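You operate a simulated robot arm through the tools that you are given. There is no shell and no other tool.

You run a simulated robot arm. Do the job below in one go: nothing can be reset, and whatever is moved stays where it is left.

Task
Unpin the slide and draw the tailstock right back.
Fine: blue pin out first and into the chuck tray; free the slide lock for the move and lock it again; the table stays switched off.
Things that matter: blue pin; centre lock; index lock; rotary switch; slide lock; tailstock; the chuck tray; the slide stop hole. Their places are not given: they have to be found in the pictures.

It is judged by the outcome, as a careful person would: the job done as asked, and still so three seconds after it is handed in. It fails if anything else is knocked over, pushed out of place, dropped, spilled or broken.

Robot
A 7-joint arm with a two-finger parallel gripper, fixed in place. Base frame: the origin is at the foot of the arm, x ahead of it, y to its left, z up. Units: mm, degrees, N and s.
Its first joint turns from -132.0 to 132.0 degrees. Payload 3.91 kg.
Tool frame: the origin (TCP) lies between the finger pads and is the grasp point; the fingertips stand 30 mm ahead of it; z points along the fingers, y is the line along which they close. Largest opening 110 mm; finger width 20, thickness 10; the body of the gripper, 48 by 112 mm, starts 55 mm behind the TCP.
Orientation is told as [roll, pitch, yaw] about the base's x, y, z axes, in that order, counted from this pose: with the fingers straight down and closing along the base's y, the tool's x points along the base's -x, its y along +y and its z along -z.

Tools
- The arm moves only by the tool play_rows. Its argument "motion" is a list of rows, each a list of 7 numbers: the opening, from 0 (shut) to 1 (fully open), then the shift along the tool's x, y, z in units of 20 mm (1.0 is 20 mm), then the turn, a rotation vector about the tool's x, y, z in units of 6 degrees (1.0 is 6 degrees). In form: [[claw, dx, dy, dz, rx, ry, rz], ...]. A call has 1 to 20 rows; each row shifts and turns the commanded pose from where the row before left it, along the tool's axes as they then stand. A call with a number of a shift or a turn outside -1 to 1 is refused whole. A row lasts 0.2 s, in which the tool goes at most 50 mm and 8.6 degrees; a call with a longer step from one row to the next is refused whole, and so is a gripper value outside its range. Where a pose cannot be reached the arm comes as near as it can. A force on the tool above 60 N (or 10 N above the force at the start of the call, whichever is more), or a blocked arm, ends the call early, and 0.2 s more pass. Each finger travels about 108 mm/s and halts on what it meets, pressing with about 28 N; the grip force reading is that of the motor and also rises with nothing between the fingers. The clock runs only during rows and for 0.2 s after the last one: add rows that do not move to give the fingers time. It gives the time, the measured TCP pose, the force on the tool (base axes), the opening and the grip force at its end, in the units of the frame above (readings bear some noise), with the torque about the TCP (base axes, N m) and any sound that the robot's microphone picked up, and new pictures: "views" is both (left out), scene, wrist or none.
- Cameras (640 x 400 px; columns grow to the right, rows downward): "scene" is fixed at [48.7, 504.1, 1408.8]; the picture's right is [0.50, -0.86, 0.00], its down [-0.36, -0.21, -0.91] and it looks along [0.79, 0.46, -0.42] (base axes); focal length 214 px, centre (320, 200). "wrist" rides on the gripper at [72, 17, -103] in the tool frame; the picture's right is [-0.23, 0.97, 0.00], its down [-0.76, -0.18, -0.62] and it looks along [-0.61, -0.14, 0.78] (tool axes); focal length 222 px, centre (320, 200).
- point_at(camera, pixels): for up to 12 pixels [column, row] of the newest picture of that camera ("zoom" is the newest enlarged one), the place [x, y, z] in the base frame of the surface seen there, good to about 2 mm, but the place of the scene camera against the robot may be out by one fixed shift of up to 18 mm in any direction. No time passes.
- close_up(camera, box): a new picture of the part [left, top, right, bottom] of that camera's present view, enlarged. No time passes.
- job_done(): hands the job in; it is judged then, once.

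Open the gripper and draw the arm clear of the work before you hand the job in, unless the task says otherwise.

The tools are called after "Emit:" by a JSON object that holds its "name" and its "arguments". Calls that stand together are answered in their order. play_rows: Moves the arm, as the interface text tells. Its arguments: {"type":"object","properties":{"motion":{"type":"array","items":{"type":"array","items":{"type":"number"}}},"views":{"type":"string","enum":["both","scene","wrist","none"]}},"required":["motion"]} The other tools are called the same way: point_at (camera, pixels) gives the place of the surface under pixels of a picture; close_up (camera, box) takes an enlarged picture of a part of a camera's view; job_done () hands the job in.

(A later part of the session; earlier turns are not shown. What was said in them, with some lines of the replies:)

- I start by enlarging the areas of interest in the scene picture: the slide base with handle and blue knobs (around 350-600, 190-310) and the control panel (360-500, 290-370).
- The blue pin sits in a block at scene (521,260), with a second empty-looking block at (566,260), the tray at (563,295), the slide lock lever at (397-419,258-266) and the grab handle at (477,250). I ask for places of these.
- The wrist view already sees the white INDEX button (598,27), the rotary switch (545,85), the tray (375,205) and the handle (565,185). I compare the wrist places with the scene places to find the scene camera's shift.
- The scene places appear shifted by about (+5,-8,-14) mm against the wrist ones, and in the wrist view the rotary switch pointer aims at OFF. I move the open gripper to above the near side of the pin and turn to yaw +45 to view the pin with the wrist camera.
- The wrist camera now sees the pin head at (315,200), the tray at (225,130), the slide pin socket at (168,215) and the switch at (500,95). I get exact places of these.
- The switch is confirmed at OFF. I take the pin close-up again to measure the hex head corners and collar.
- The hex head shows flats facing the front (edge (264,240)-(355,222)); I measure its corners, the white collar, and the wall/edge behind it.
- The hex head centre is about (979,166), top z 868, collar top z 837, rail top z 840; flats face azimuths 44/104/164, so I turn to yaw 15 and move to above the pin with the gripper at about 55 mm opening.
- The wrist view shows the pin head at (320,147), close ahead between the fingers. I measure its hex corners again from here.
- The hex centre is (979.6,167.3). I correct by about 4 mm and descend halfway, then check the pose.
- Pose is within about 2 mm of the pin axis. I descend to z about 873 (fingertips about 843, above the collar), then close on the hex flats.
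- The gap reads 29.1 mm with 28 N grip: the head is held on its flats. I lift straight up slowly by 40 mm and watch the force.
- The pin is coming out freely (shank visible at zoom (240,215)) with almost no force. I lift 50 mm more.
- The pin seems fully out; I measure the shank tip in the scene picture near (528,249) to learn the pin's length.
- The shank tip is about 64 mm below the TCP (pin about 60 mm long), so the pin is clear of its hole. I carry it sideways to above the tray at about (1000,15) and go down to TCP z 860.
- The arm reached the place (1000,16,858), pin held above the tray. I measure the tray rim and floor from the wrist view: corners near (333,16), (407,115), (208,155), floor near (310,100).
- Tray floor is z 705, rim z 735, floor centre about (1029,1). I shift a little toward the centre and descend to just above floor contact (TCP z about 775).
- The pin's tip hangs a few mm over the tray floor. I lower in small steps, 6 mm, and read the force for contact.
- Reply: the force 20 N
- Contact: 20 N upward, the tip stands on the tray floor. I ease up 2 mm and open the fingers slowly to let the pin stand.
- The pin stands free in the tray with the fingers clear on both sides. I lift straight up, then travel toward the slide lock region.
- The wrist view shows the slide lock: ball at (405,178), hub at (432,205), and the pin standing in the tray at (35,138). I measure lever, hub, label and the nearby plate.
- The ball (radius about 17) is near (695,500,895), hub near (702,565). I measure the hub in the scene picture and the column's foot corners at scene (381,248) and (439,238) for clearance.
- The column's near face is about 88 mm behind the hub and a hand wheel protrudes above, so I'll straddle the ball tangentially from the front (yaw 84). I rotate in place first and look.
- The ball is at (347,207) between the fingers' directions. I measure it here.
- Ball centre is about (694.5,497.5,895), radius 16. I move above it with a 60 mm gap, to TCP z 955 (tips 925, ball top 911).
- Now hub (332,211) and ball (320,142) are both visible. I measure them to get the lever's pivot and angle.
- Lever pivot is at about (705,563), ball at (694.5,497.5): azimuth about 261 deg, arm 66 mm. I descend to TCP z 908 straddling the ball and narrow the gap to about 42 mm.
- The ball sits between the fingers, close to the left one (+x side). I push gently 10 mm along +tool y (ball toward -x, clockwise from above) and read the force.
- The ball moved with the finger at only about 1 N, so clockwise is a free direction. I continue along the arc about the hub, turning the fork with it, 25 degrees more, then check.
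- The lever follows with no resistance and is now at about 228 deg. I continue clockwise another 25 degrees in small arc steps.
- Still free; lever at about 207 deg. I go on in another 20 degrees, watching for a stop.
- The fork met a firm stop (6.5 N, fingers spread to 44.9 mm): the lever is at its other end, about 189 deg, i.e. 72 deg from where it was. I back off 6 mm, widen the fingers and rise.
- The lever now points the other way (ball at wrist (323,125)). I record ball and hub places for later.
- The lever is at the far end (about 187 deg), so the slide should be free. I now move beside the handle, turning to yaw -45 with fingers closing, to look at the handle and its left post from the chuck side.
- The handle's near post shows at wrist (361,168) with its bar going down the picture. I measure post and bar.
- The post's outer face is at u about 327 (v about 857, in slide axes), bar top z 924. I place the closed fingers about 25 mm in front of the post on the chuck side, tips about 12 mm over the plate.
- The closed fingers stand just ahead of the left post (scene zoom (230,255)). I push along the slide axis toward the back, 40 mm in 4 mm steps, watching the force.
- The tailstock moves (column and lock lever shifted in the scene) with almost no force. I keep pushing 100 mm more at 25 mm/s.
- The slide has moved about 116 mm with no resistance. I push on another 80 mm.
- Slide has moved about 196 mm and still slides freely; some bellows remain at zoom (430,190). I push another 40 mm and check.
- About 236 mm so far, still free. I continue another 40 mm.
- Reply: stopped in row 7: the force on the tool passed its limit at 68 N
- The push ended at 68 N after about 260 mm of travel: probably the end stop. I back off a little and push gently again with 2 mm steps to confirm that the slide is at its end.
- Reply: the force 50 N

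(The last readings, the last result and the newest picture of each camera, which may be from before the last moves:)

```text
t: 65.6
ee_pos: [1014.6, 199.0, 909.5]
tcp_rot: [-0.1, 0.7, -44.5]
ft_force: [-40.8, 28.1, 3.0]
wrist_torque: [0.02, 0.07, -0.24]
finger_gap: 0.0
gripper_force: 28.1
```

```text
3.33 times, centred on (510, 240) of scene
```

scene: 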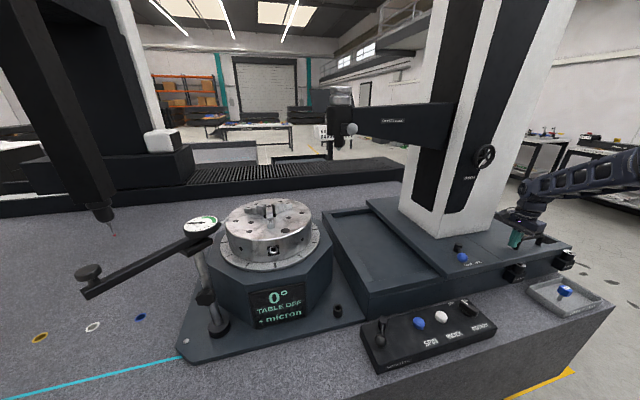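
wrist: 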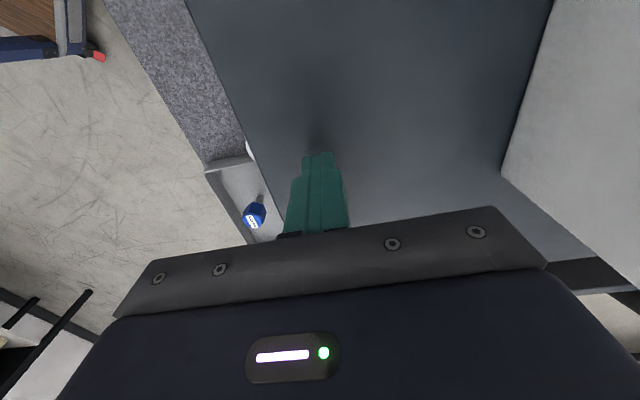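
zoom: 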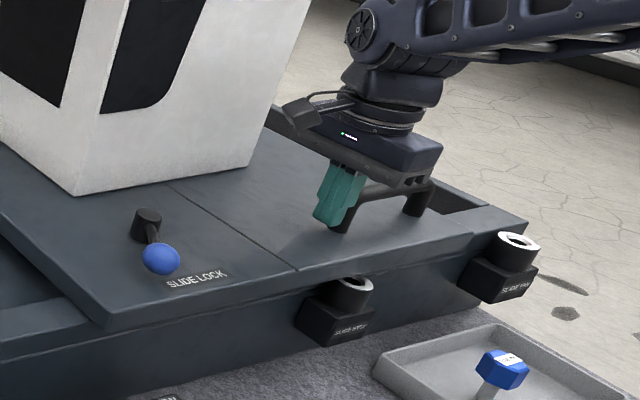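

The slide holds firm at (1014.6,199) with 50 N: it is at its back end. I back the fingers off the post, rise, and travel back toward the lock lever's new place (shifted about 260 mm along the slide).

Emit:
{"name": "play_rows", "arguments": {"motion": [[0, 0.25, 0, 0, 0, 0, 0], [0, 0.6, 0, 0, 0, 0, 0], [0, 0.7, 0, 0, 0, 0, 0], [0, 0, -0.25, -0.9, 0, 0, 0], [0, 0, -0.25, -0.9, 0, 0, 0], [0, 0, -0.25, -0.9, 0, 0, 0], [0, 0, -0.25, -0.9, 0, 0, 0], [0, 0, -0.25, -0.9, 0, 0, 0], [0.2, 0.95, 0, 0, 0, 0, 0], [0.4, 0.95, 0, 0, 0, 0, 0], [0.55, 0.95, 0, 0, 0, 0, 0], [0.55, 0.95, 0, 0, 0, 0, 0], [0.55, 0.95, 0, 0, 0, 0, 0], [0.55, 0.95, 0, 0, 0, 0, 0], [0.55, 0.95, 0, 0, 0, 0, 0], [0.55, 0.95, 0, 0, 0, 0, 0], [0.55, 0.95, 0, 0, 0, 0, 0], [0.55, 0.95, 0, 0, 0, 0, 0], [0.55, 0, 0, 0, 0, 0, 0]]}}

Emit:
{"name": "play_rows", "arguments": {"motion": [[0.55, 0, 0, 0, 0, 0, -0.963], [0.55, 0, 0, 0, 0, 0, -0.963], [0.55, 0, 0, 0, 0, 0, -0.963], [0.55, 0, 0, 0, 0, 0, -0.963], [0.55, 0, 0, 0, 0, 0, -0.963], [0.55, 0, 0, 0, 0, 0, -0.963], [0.55, 0, 0, 0, 0, 0, -0.963], [0.55, 0, 0, 0, 0, 0, -0.963], [0.55, 0, 0, 0, 0, 0, -0.963], [0.55, 0, 0, 0, 0, 0, 0]]}}

```text
t: 69.6
ee_pos: [843.0, 331.7, 1002.2]
tcp_rot: [0.0, 0.5, -44.7]
ft_force: [0.7, -0.1, 0.0]
wrist_torque: [-0.02, 0.01, 0.0]
finger_gap: 60.6
gripper_force: 0.0
```

scene: 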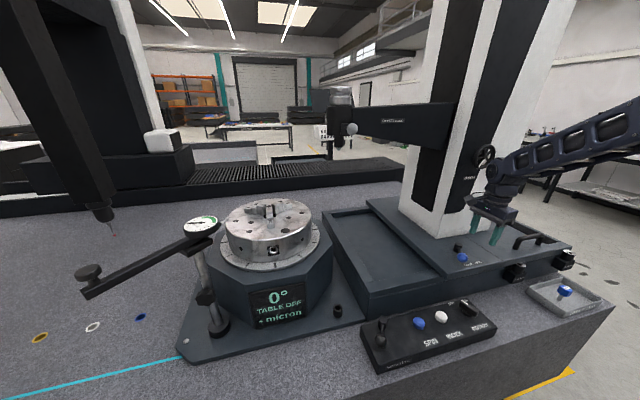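
wrist: 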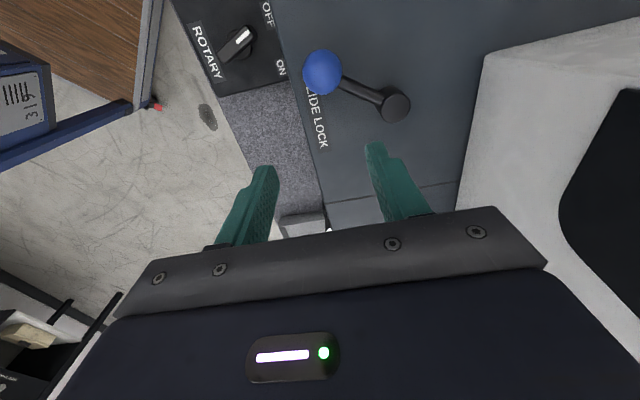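

```text
t: 71.8
ee_pos: [843.7, 334.6, 1003.0]
tcp_rot: [0.4, 0.4, 7.5]
ft_force: [0.2, -0.9, 0.1]
wrist_torque: [-0.03, -0.03, 0.01]
finger_gap: 60.6
gripper_force: 0.1
```

scene: 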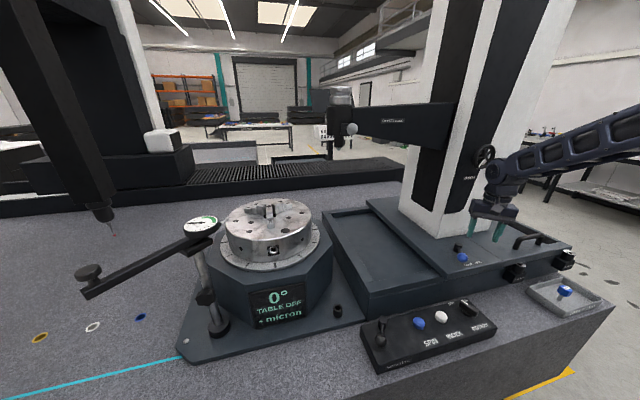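
wrist: 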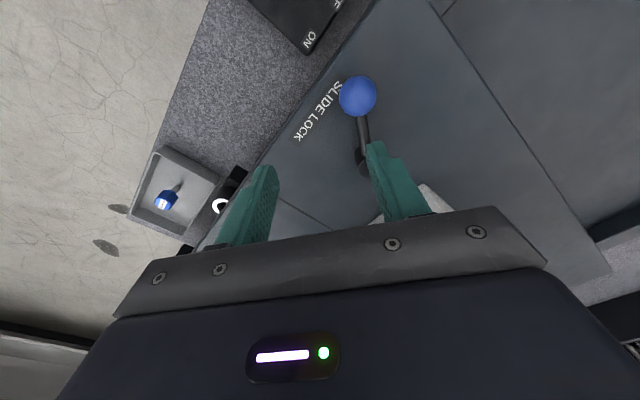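

The slide stayed back, and the lever shows ball (357,95) and hub (363,160). I measure them.

Emit:
{"name": "point_at", "arguments": {"camera": "wrist", "pixels": [[357, 95], [345, 95], [369, 95], [357, 83], [362, 160], [363, 130], [361, 122], [357, 157]]}}

Emit:
{"name": "close_up", "arguments": {"camera": "wrist", "box": [300, 50, 428, 190]}}

```text
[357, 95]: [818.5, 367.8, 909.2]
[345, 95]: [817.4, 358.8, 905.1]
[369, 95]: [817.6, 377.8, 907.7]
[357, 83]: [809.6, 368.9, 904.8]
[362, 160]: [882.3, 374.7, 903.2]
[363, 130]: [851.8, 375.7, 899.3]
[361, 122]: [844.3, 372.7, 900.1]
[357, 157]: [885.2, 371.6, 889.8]
```

```text
2.86 times, centred on (364, 120) of wrist
```

zoom: 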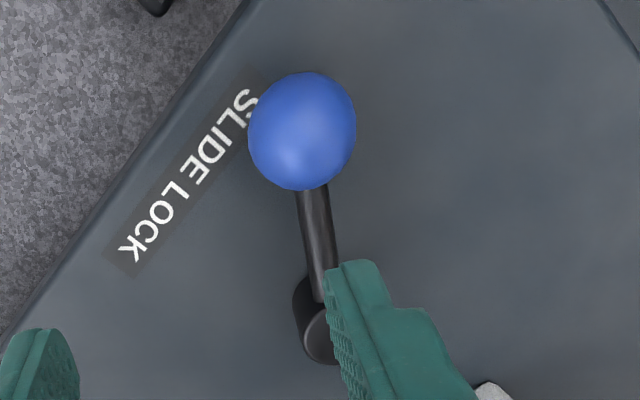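

Ball centre is now about (823,370), hub about (889,379), lever azimuth 187. I move over the ball, descend straddling it, and narrow the fork to 42 mm.

Emit:
{"name": "play_rows", "arguments": {"motion": [[0.55, 0.42, 0.95, 0, 0, 0, 0], [0.55, 0.42, 0.95, 0, 0, 0, 0], [0.55, 0, 0, 0.8, 0, 0, 0], [0.55, 0, 0, 0.8, 0, 0, 0], [0.55, 0, 0, 0.5, 0, 0, 0], [0.55, 0, 0, 0, 0, 0, 0]]}}

Emit:
{"name": "close_up", "arguments": {"camera": "wrist", "box": [220, 70, 420, 230]}}

```text
t: 73.2
ee_pos: [820.8, 369.0, 961.5]
tcp_rot: [0.3, 0.3, 7.5]
ft_force: [-0.7, 0.5, 0.0]
wrist_torque: [0.02, 0.02, 0.02]
finger_gap: 60.6
gripper_force: 0.0
```

scene: 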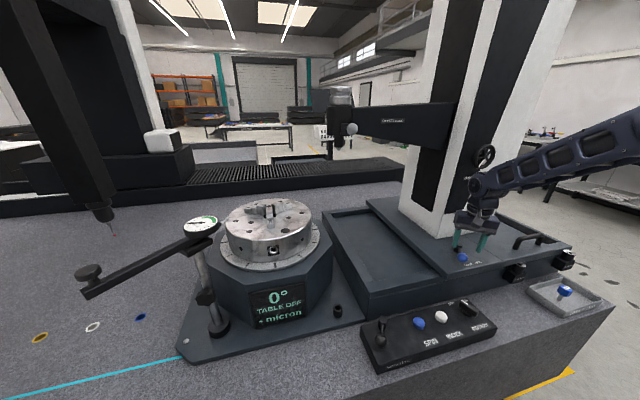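
wrist: 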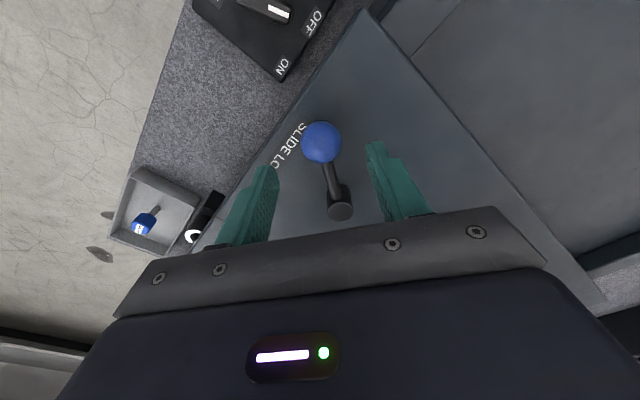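

```text
2.50 times, centred on (320, 150) of wrist
```

zoom: 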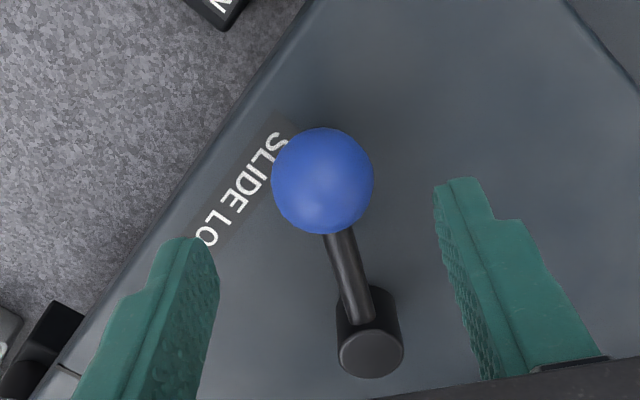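

Emit:
{"name": "point_at", "arguments": {"camera": "wrist", "pixels": [[322, 142], [340, 211], [333, 185], [329, 170], [332, 210], [348, 209]]}}

```text
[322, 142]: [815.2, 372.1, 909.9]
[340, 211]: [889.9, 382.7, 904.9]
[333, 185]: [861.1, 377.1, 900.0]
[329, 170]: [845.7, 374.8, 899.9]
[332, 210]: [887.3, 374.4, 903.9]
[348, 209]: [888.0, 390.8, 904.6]
```

Hub is at (889,382), ball centre about (821.5,371.6), within 3 mm of the TCP line. I descend to z 909 and narrow the fork.

Emit:
{"name": "play_rows", "arguments": {"motion": [[0.55, 0, 0.1, 0.655, 0, 0, 0], [0.55, 0, 0, 0.655, 0, 0, 0], [0.55, 0, 0, 0.655, 0, 0, 0], [0.55, 0, 0, 0.655, 0, 0, 0], [0.48, 0, 0, 0, 0, 0, 0], [0.42, 0, 0, 0, 0, 0, 0], [0.38, 0, 0, 0, 0, 0, 0], [0.38, 0, 0, 0, 0, 0, 0]], "views": "wrist"}}

```text
t: 75.0
ee_pos: [821.6, 369.4, 908.1]
tcp_rot: [0.3, 0.4, 7.4]
ft_force: [0.4, 0.1, 1.1]
wrist_torque: [0.0, 0.01, 0.01]
finger_gap: 41.7
gripper_force: 0.0
```

wrist: 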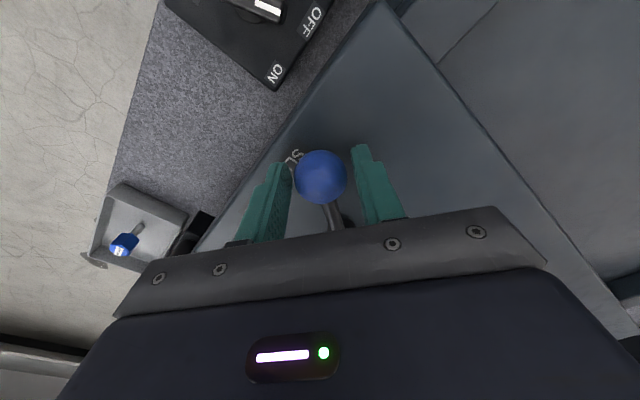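

The ball is centred in the fork. Pushing it counter-clockwise also presses the slide toward its back stop, which is what I want. I swing the fork 50 degrees along the arc.

Emit:
{"name": "play_rows", "arguments": {"motion": [[0.38, -0.0127, -0.292, 0, 0, 0, -0.833], [0.38, -0.0127, -0.292, 0, 0, 0, -0.833], [0.38, -0.0127, -0.292, 0, 0, 0, -0.833], [0.38, -0.0127, -0.292, 0, 0, 0, -0.833], [0.38, -0.0127, -0.292, 0, 0, 0, -0.833], [0.38, -0.0127, -0.292, 0, 0, 0, -0.833], [0.38, -0.0127, -0.292, 0, 0, 0, -0.833], [0.38, -0.0127, -0.292, 0, 0, 0, -0.833], [0.38, -0.0127, -0.292, 0, 0, 0, -0.833], [0.38, -0.0127, -0.292, 0, 0, 0, -0.833], [0.38, 0, 0, 0, 0, 0, 0]]}}

Emit:
{"name": "close_up", "arguments": {"camera": "wrist", "box": [220, 70, 420, 230]}}

```text
t: 77.4
ee_pos: [851.2, 324.0, 908.6]
tcp_rot: [0.5, 0.0, 57.5]
ft_force: [0.3, -0.9, 0.0]
wrist_torque: [-0.02, 0.0, 0.0]
finger_gap: 41.9
gripper_force: 0.1
```

scene: 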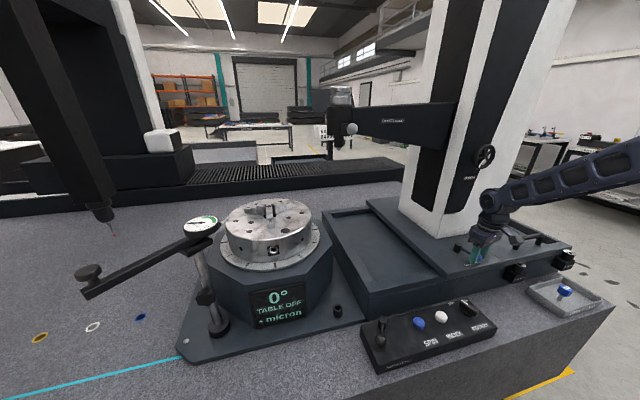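
wrist: 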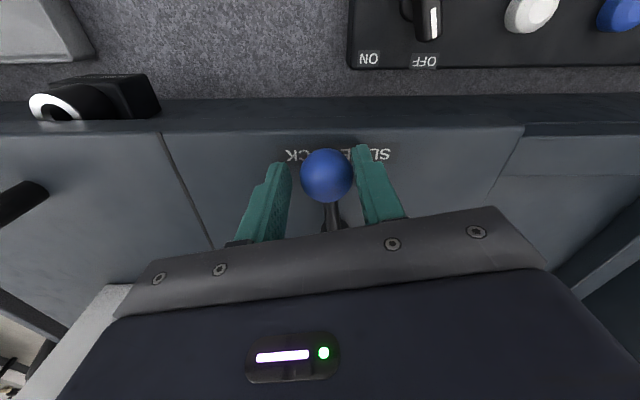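

```text
2.50 times, centred on (320, 150) of wrist
```

zoom: 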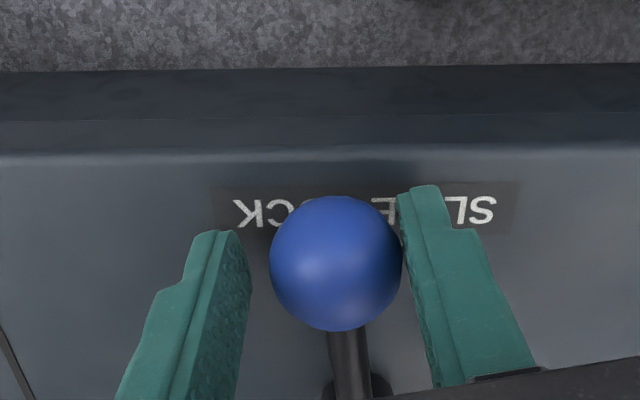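

The lever follows (ball against the right finger), now about 233 deg. I swing 20 degrees more, then finish in small steps until the stop.

Emit:
{"name": "play_rows", "arguments": {"motion": [[0.38, -0.0127, -0.292, 0, 0, 0, -0.833], [0.38, -0.0127, -0.292, 0, 0, 0, -0.833], [0.38, -0.0127, -0.292, 0, 0, 0, -0.833], [0.38, -0.0127, -0.292, 0, 0, 0, -0.833], [0.38, 0, 0, 0, 0, 0, 0]], "views": "wrist"}}

Emit:
{"name": "play_rows", "arguments": {"motion": [[0.38, -0.006, -0.146, 0, 0, 0, -0.417], [0.38, -0.006, -0.146, 0, 0, 0, -0.417], [0.38, 0, 0, 0, 0, 0, 0]], "views": "wrist"}}

```text
t: 78.6
ee_pos: [871.5, 316.3, 907.4]
tcp_rot: [0.4, -0.1, 77.4]
ft_force: [-0.2, 0.0, 0.3]
wrist_torque: [-0.01, 0.01, 0.03]
finger_gap: 42.1
gripper_force: 0.0
```

wrist: 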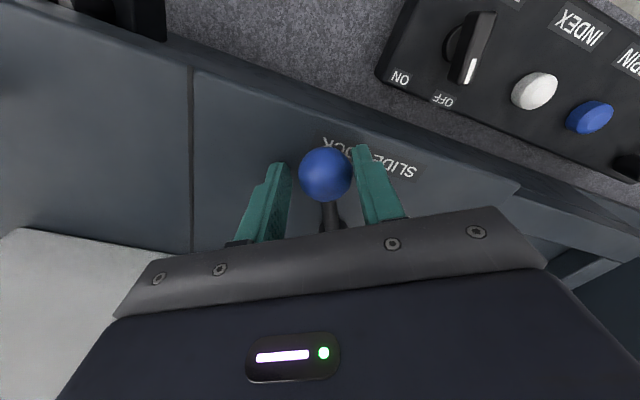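

```text
t: 79.4
ee_pos: [878.9, 313.6, 907.8]
tcp_rot: [0.4, -0.2, 82.5]
ft_force: [0.2, 0.1, 0.2]
wrist_torque: [0.0, 0.0, 0.02]
finger_gap: 42.2
gripper_force: 0.0
```

wrist: 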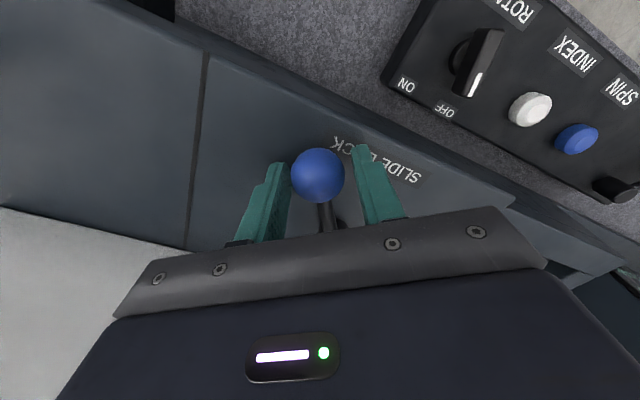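

The ball has moved ahead of the finger (now mid-gap at (317,175)), as if it snapped to its end. I push a few degrees more to feel the stop.

Emit:
{"name": "play_rows", "arguments": {"motion": [[0.38, -0.006, -0.146, 0, 0, 0, -0.417], [0.38, -0.006, -0.146, 0, 0, 0, -0.417], [0.38, 0, 0, 0, 0, 0, 0]], "views": "wrist"}}

Emit:
{"name": "play_rows", "arguments": {"motion": [[0.38, 0, -0.1, 0, 0, 0, 0], [0.38, 0, 0, 0, 0, 0, 0]], "views": "wrist"}}

```text
t: 80.2
ee_pos: [884.3, 313.8, 906.3]
tcp_rot: [0.5, -0.2, 87.4]
ft_force: [-3.3, 1.3, 0.0]
wrist_torque: [-0.01, 0.01, -0.01]
finger_gap: 43.8
gripper_force: 1.8
```

wrist: 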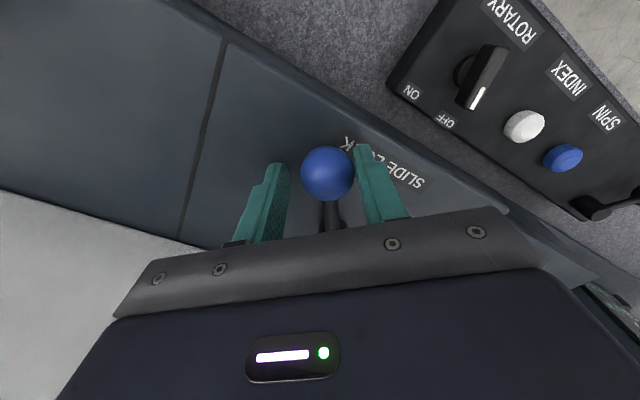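

```text
t: 80.8
ee_pos: [886.2, 312.3, 908.2]
tcp_rot: [0.4, -0.2, 87.4]
ft_force: [-12.3, -1.4, -2.8]
wrist_torque: [-0.07, 0.09, 0.01]
finger_gap: 47.3
gripper_force: 5.7
```

wrist: 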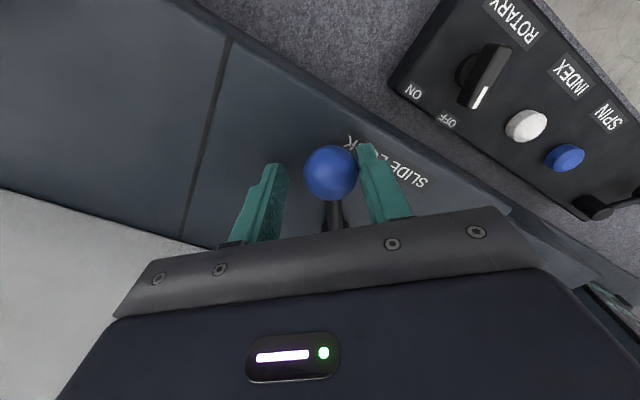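

The lever is hard against its locked stop (12 N at 261-ish degrees). I back off 7 mm to free the ball, widen, and rise.

Emit:
{"name": "play_rows", "arguments": {"motion": [[0.38, 0, 0.2, 0, 0, 0, 0], [0.38, 0, 0.15, 0, 0, 0, 0], [0.5, 0, 0, 0, 0, 0, 0], [0.6, 0, 0, 0, 0, 0, 0], [0.6, 0, 0, -0.5, 0, 0, 0], [0.6, 0, 0, -1, 0, 0, 0], [0.6, 0, 0, -1, 0, 0, 0], [0.6, 0, 0, -1, 0, 0, 0], [0.6, 0, 0, -1, 0, 0, 0], [0.6, 0, 0, 0, 0, 0, 0]]}}

Emit:
{"name": "close_up", "arguments": {"camera": "wrist", "box": [220, 70, 420, 230]}}

Emit:
{"name": "point_at", "arguments": {"camera": "wrist", "pixels": [[320, 120], [330, 180]]}}

```text
t: 83.0
ee_pos: [879.1, 315.0, 1000.7]
tcp_rot: [0.5, -0.2, 87.4]
ft_force: [0.6, 0.0, 0.7]
wrist_torque: [-0.03, 0.01, 0.0]
finger_gap: 66.1
gripper_force: 0.0
```

scene: 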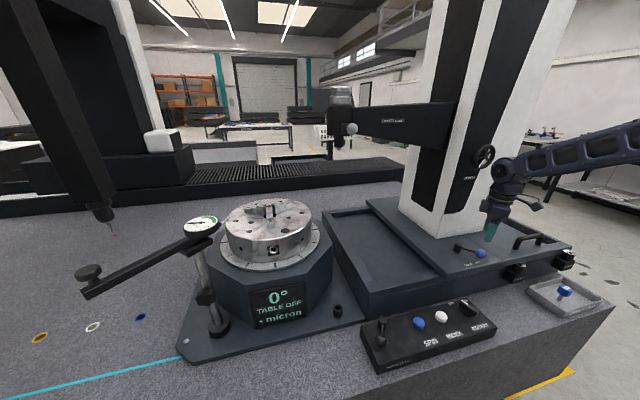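
wrist: 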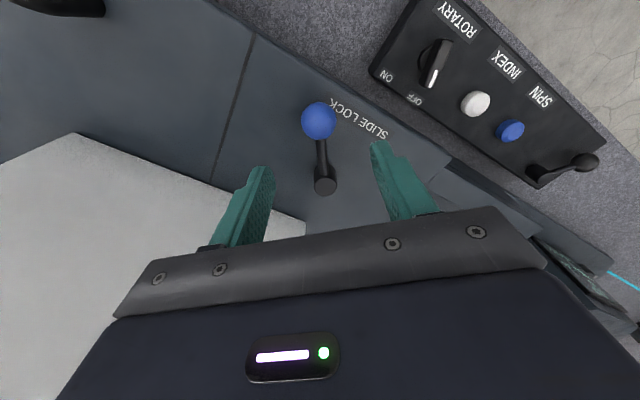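

```text
2.50 times, centred on (320, 150) of wrist
```

zoom: 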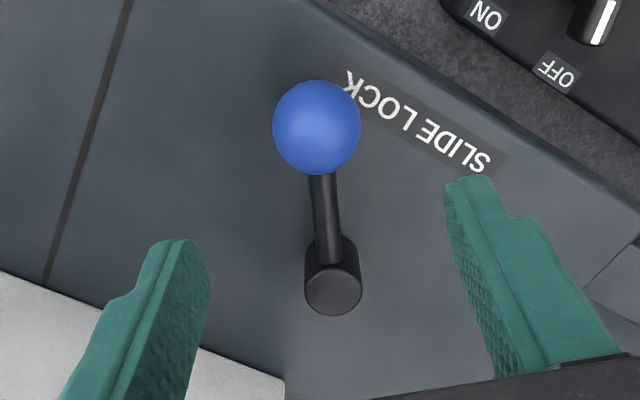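

```text
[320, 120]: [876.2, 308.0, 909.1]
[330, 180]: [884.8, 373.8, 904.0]
```

The lever again points as at the start relative to its label (ball az about 260 from hub), and the slide has not moved from its end. I withdraw the arm away from the machine with the gripper open.

Emit:
{"name": "play_rows", "arguments": {"motion": [[0.6, 0.9, 0.9, 0, 0, 0, 0], [0.6, 0.9, 0.9, 0, 0, 0, 0], [0.6, 0.9, 0.9, 0, 0, 0, 0], [0.7, 0.9, 0.9, 0, 0, 0, 0], [0.8, 0.9, 0.9, 0, 0, 0, 0], [0.9, 0.9, 0.9, 0, 0, 0, 0], [1, 0.9, 0.9, 0, 0, 0, 0], [1, 0.9, 0.9, 0, 0, 0, 0], [1, 0.9, 0.9, 0, 0, 0, 0], [1, 0.9, 0.9, 0, 0, 0, 0], [1, 0, 0, -1, 0, 0, 0.9], [1, 0, 0, -1, 0, 0, 0.9], [1, 0, 0, -1, 0, 0, 0.9], [1, 0, 0, -1, 0, 0, 0.9], [1, 0, 0, -1, 0, 0, 0.9], [1, 0, 0, -1, 0, 0, 0.9], [1, 0, 0, 0, 0, 0, 0.9], [1, 0, 0, 0, 0, 0, 0.9], [1, 0, 0, 0, 0, 0, 0]]}}

Emit:
{"name": "close_up", "arguments": {"camera": "scene", "box": [400, 180, 608, 320]}}

Emit:
{"name": "close_up", "arguments": {"camera": "scene", "box": [350, 280, 510, 380]}}

Emit:
{"name": "close_up", "arguments": {"camera": "scene", "box": [170, 180, 410, 360]}}

Emit:
{"name": "close_up", "arguments": {"camera": "scene", "box": [300, 70, 540, 220]}}

```text
t: 87.0
ee_pos: [692.5, 141.6, 1117.6]
tcp_rot: [0.5, 0.1, 44.2]
ft_force: [0.1, -0.7, 0.1]
wrist_torque: [0.04, 0.0, 0.01]
finger_gap: 110.1
gripper_force: 0.1
```

scene: 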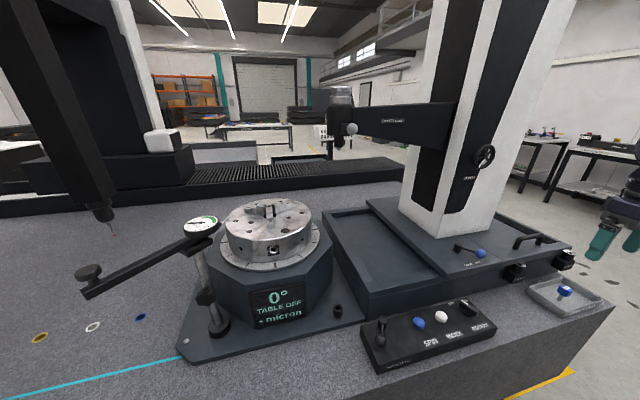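
wrist: 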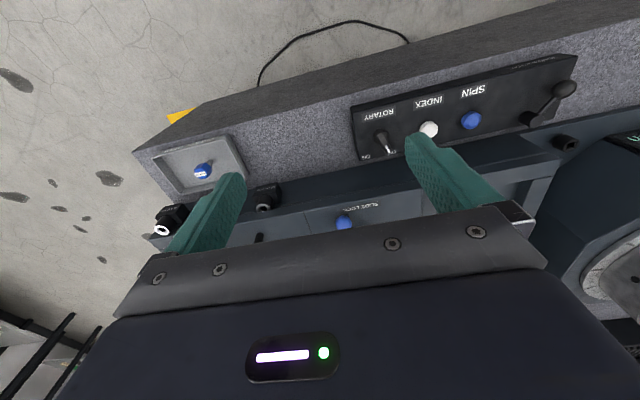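

```text
2.86 times, centred on (504, 250) of scene
```

zoom: 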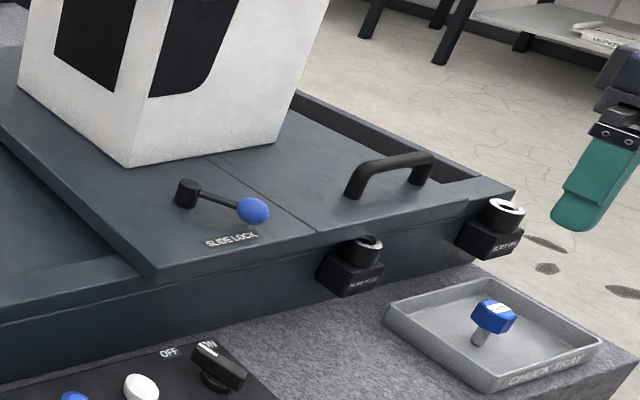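

```text
4.00 times, centred on (430, 330) of scene
```

zoom: 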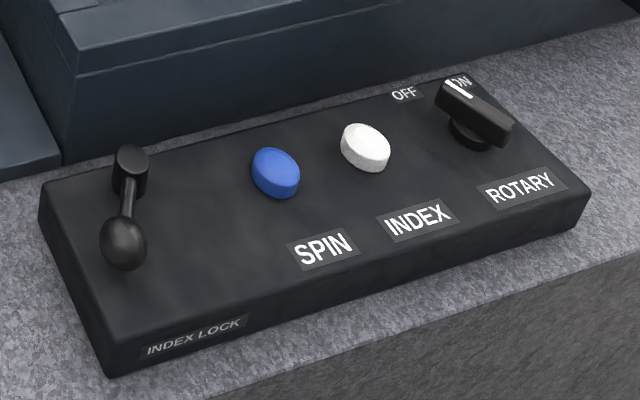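

```text
2.22 times, centred on (290, 270) of scene
```

zoom: 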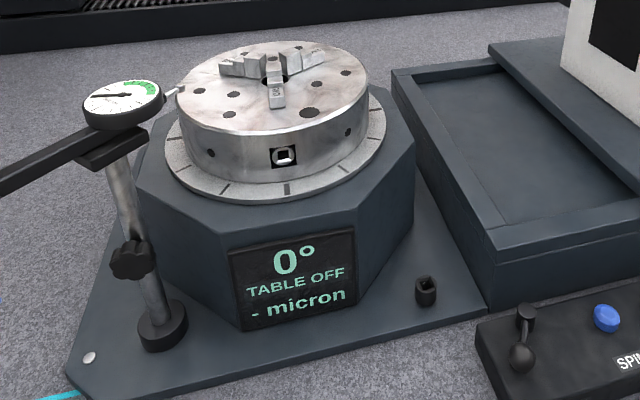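

```text
2.67 times, centred on (420, 145) of scene
```

zoom: 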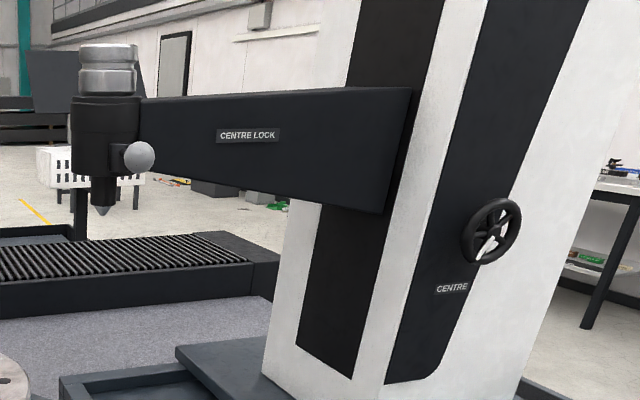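

Final views check out:
- The tailstock is fully back and the lock lever is in its locked place.
- The pin stands in the chuck tray.
- The rotary switch still points at OFF, the display reads TABLE OFF, and the index and centre locks are untouched.

The arm is clear with the gripper open, so I hand the job in.

Emit:
{"name": "job_done", "arguments": {}}

```text
The job is handed in.
```

The job is handed in, with the tailstock drawn right back and locked. I didn't try to move the slide after relocking; "locked" rests on the lever being back at its starting angle.

- **Pin:** the blue pin came out of the slide stop hole first and now stands upright in the chuck tray.
- **Slide lock:** I swung the lever about 72° to its other stop to free the slide. After the move I swung it back to where it started, and it met a firm stop there.
- **Tailstock:** it slid back about 260 mm until it met a firm stop. A second gentle push, at about 50 N, did not move it any further.
- **Table and other controls:** the rotary switch still points at OFF and the display reads TABLE OFF. The index lock and centre lock were not touched, and nothing else was moved or knocked.

The arm is withdrawn with the gripper open.
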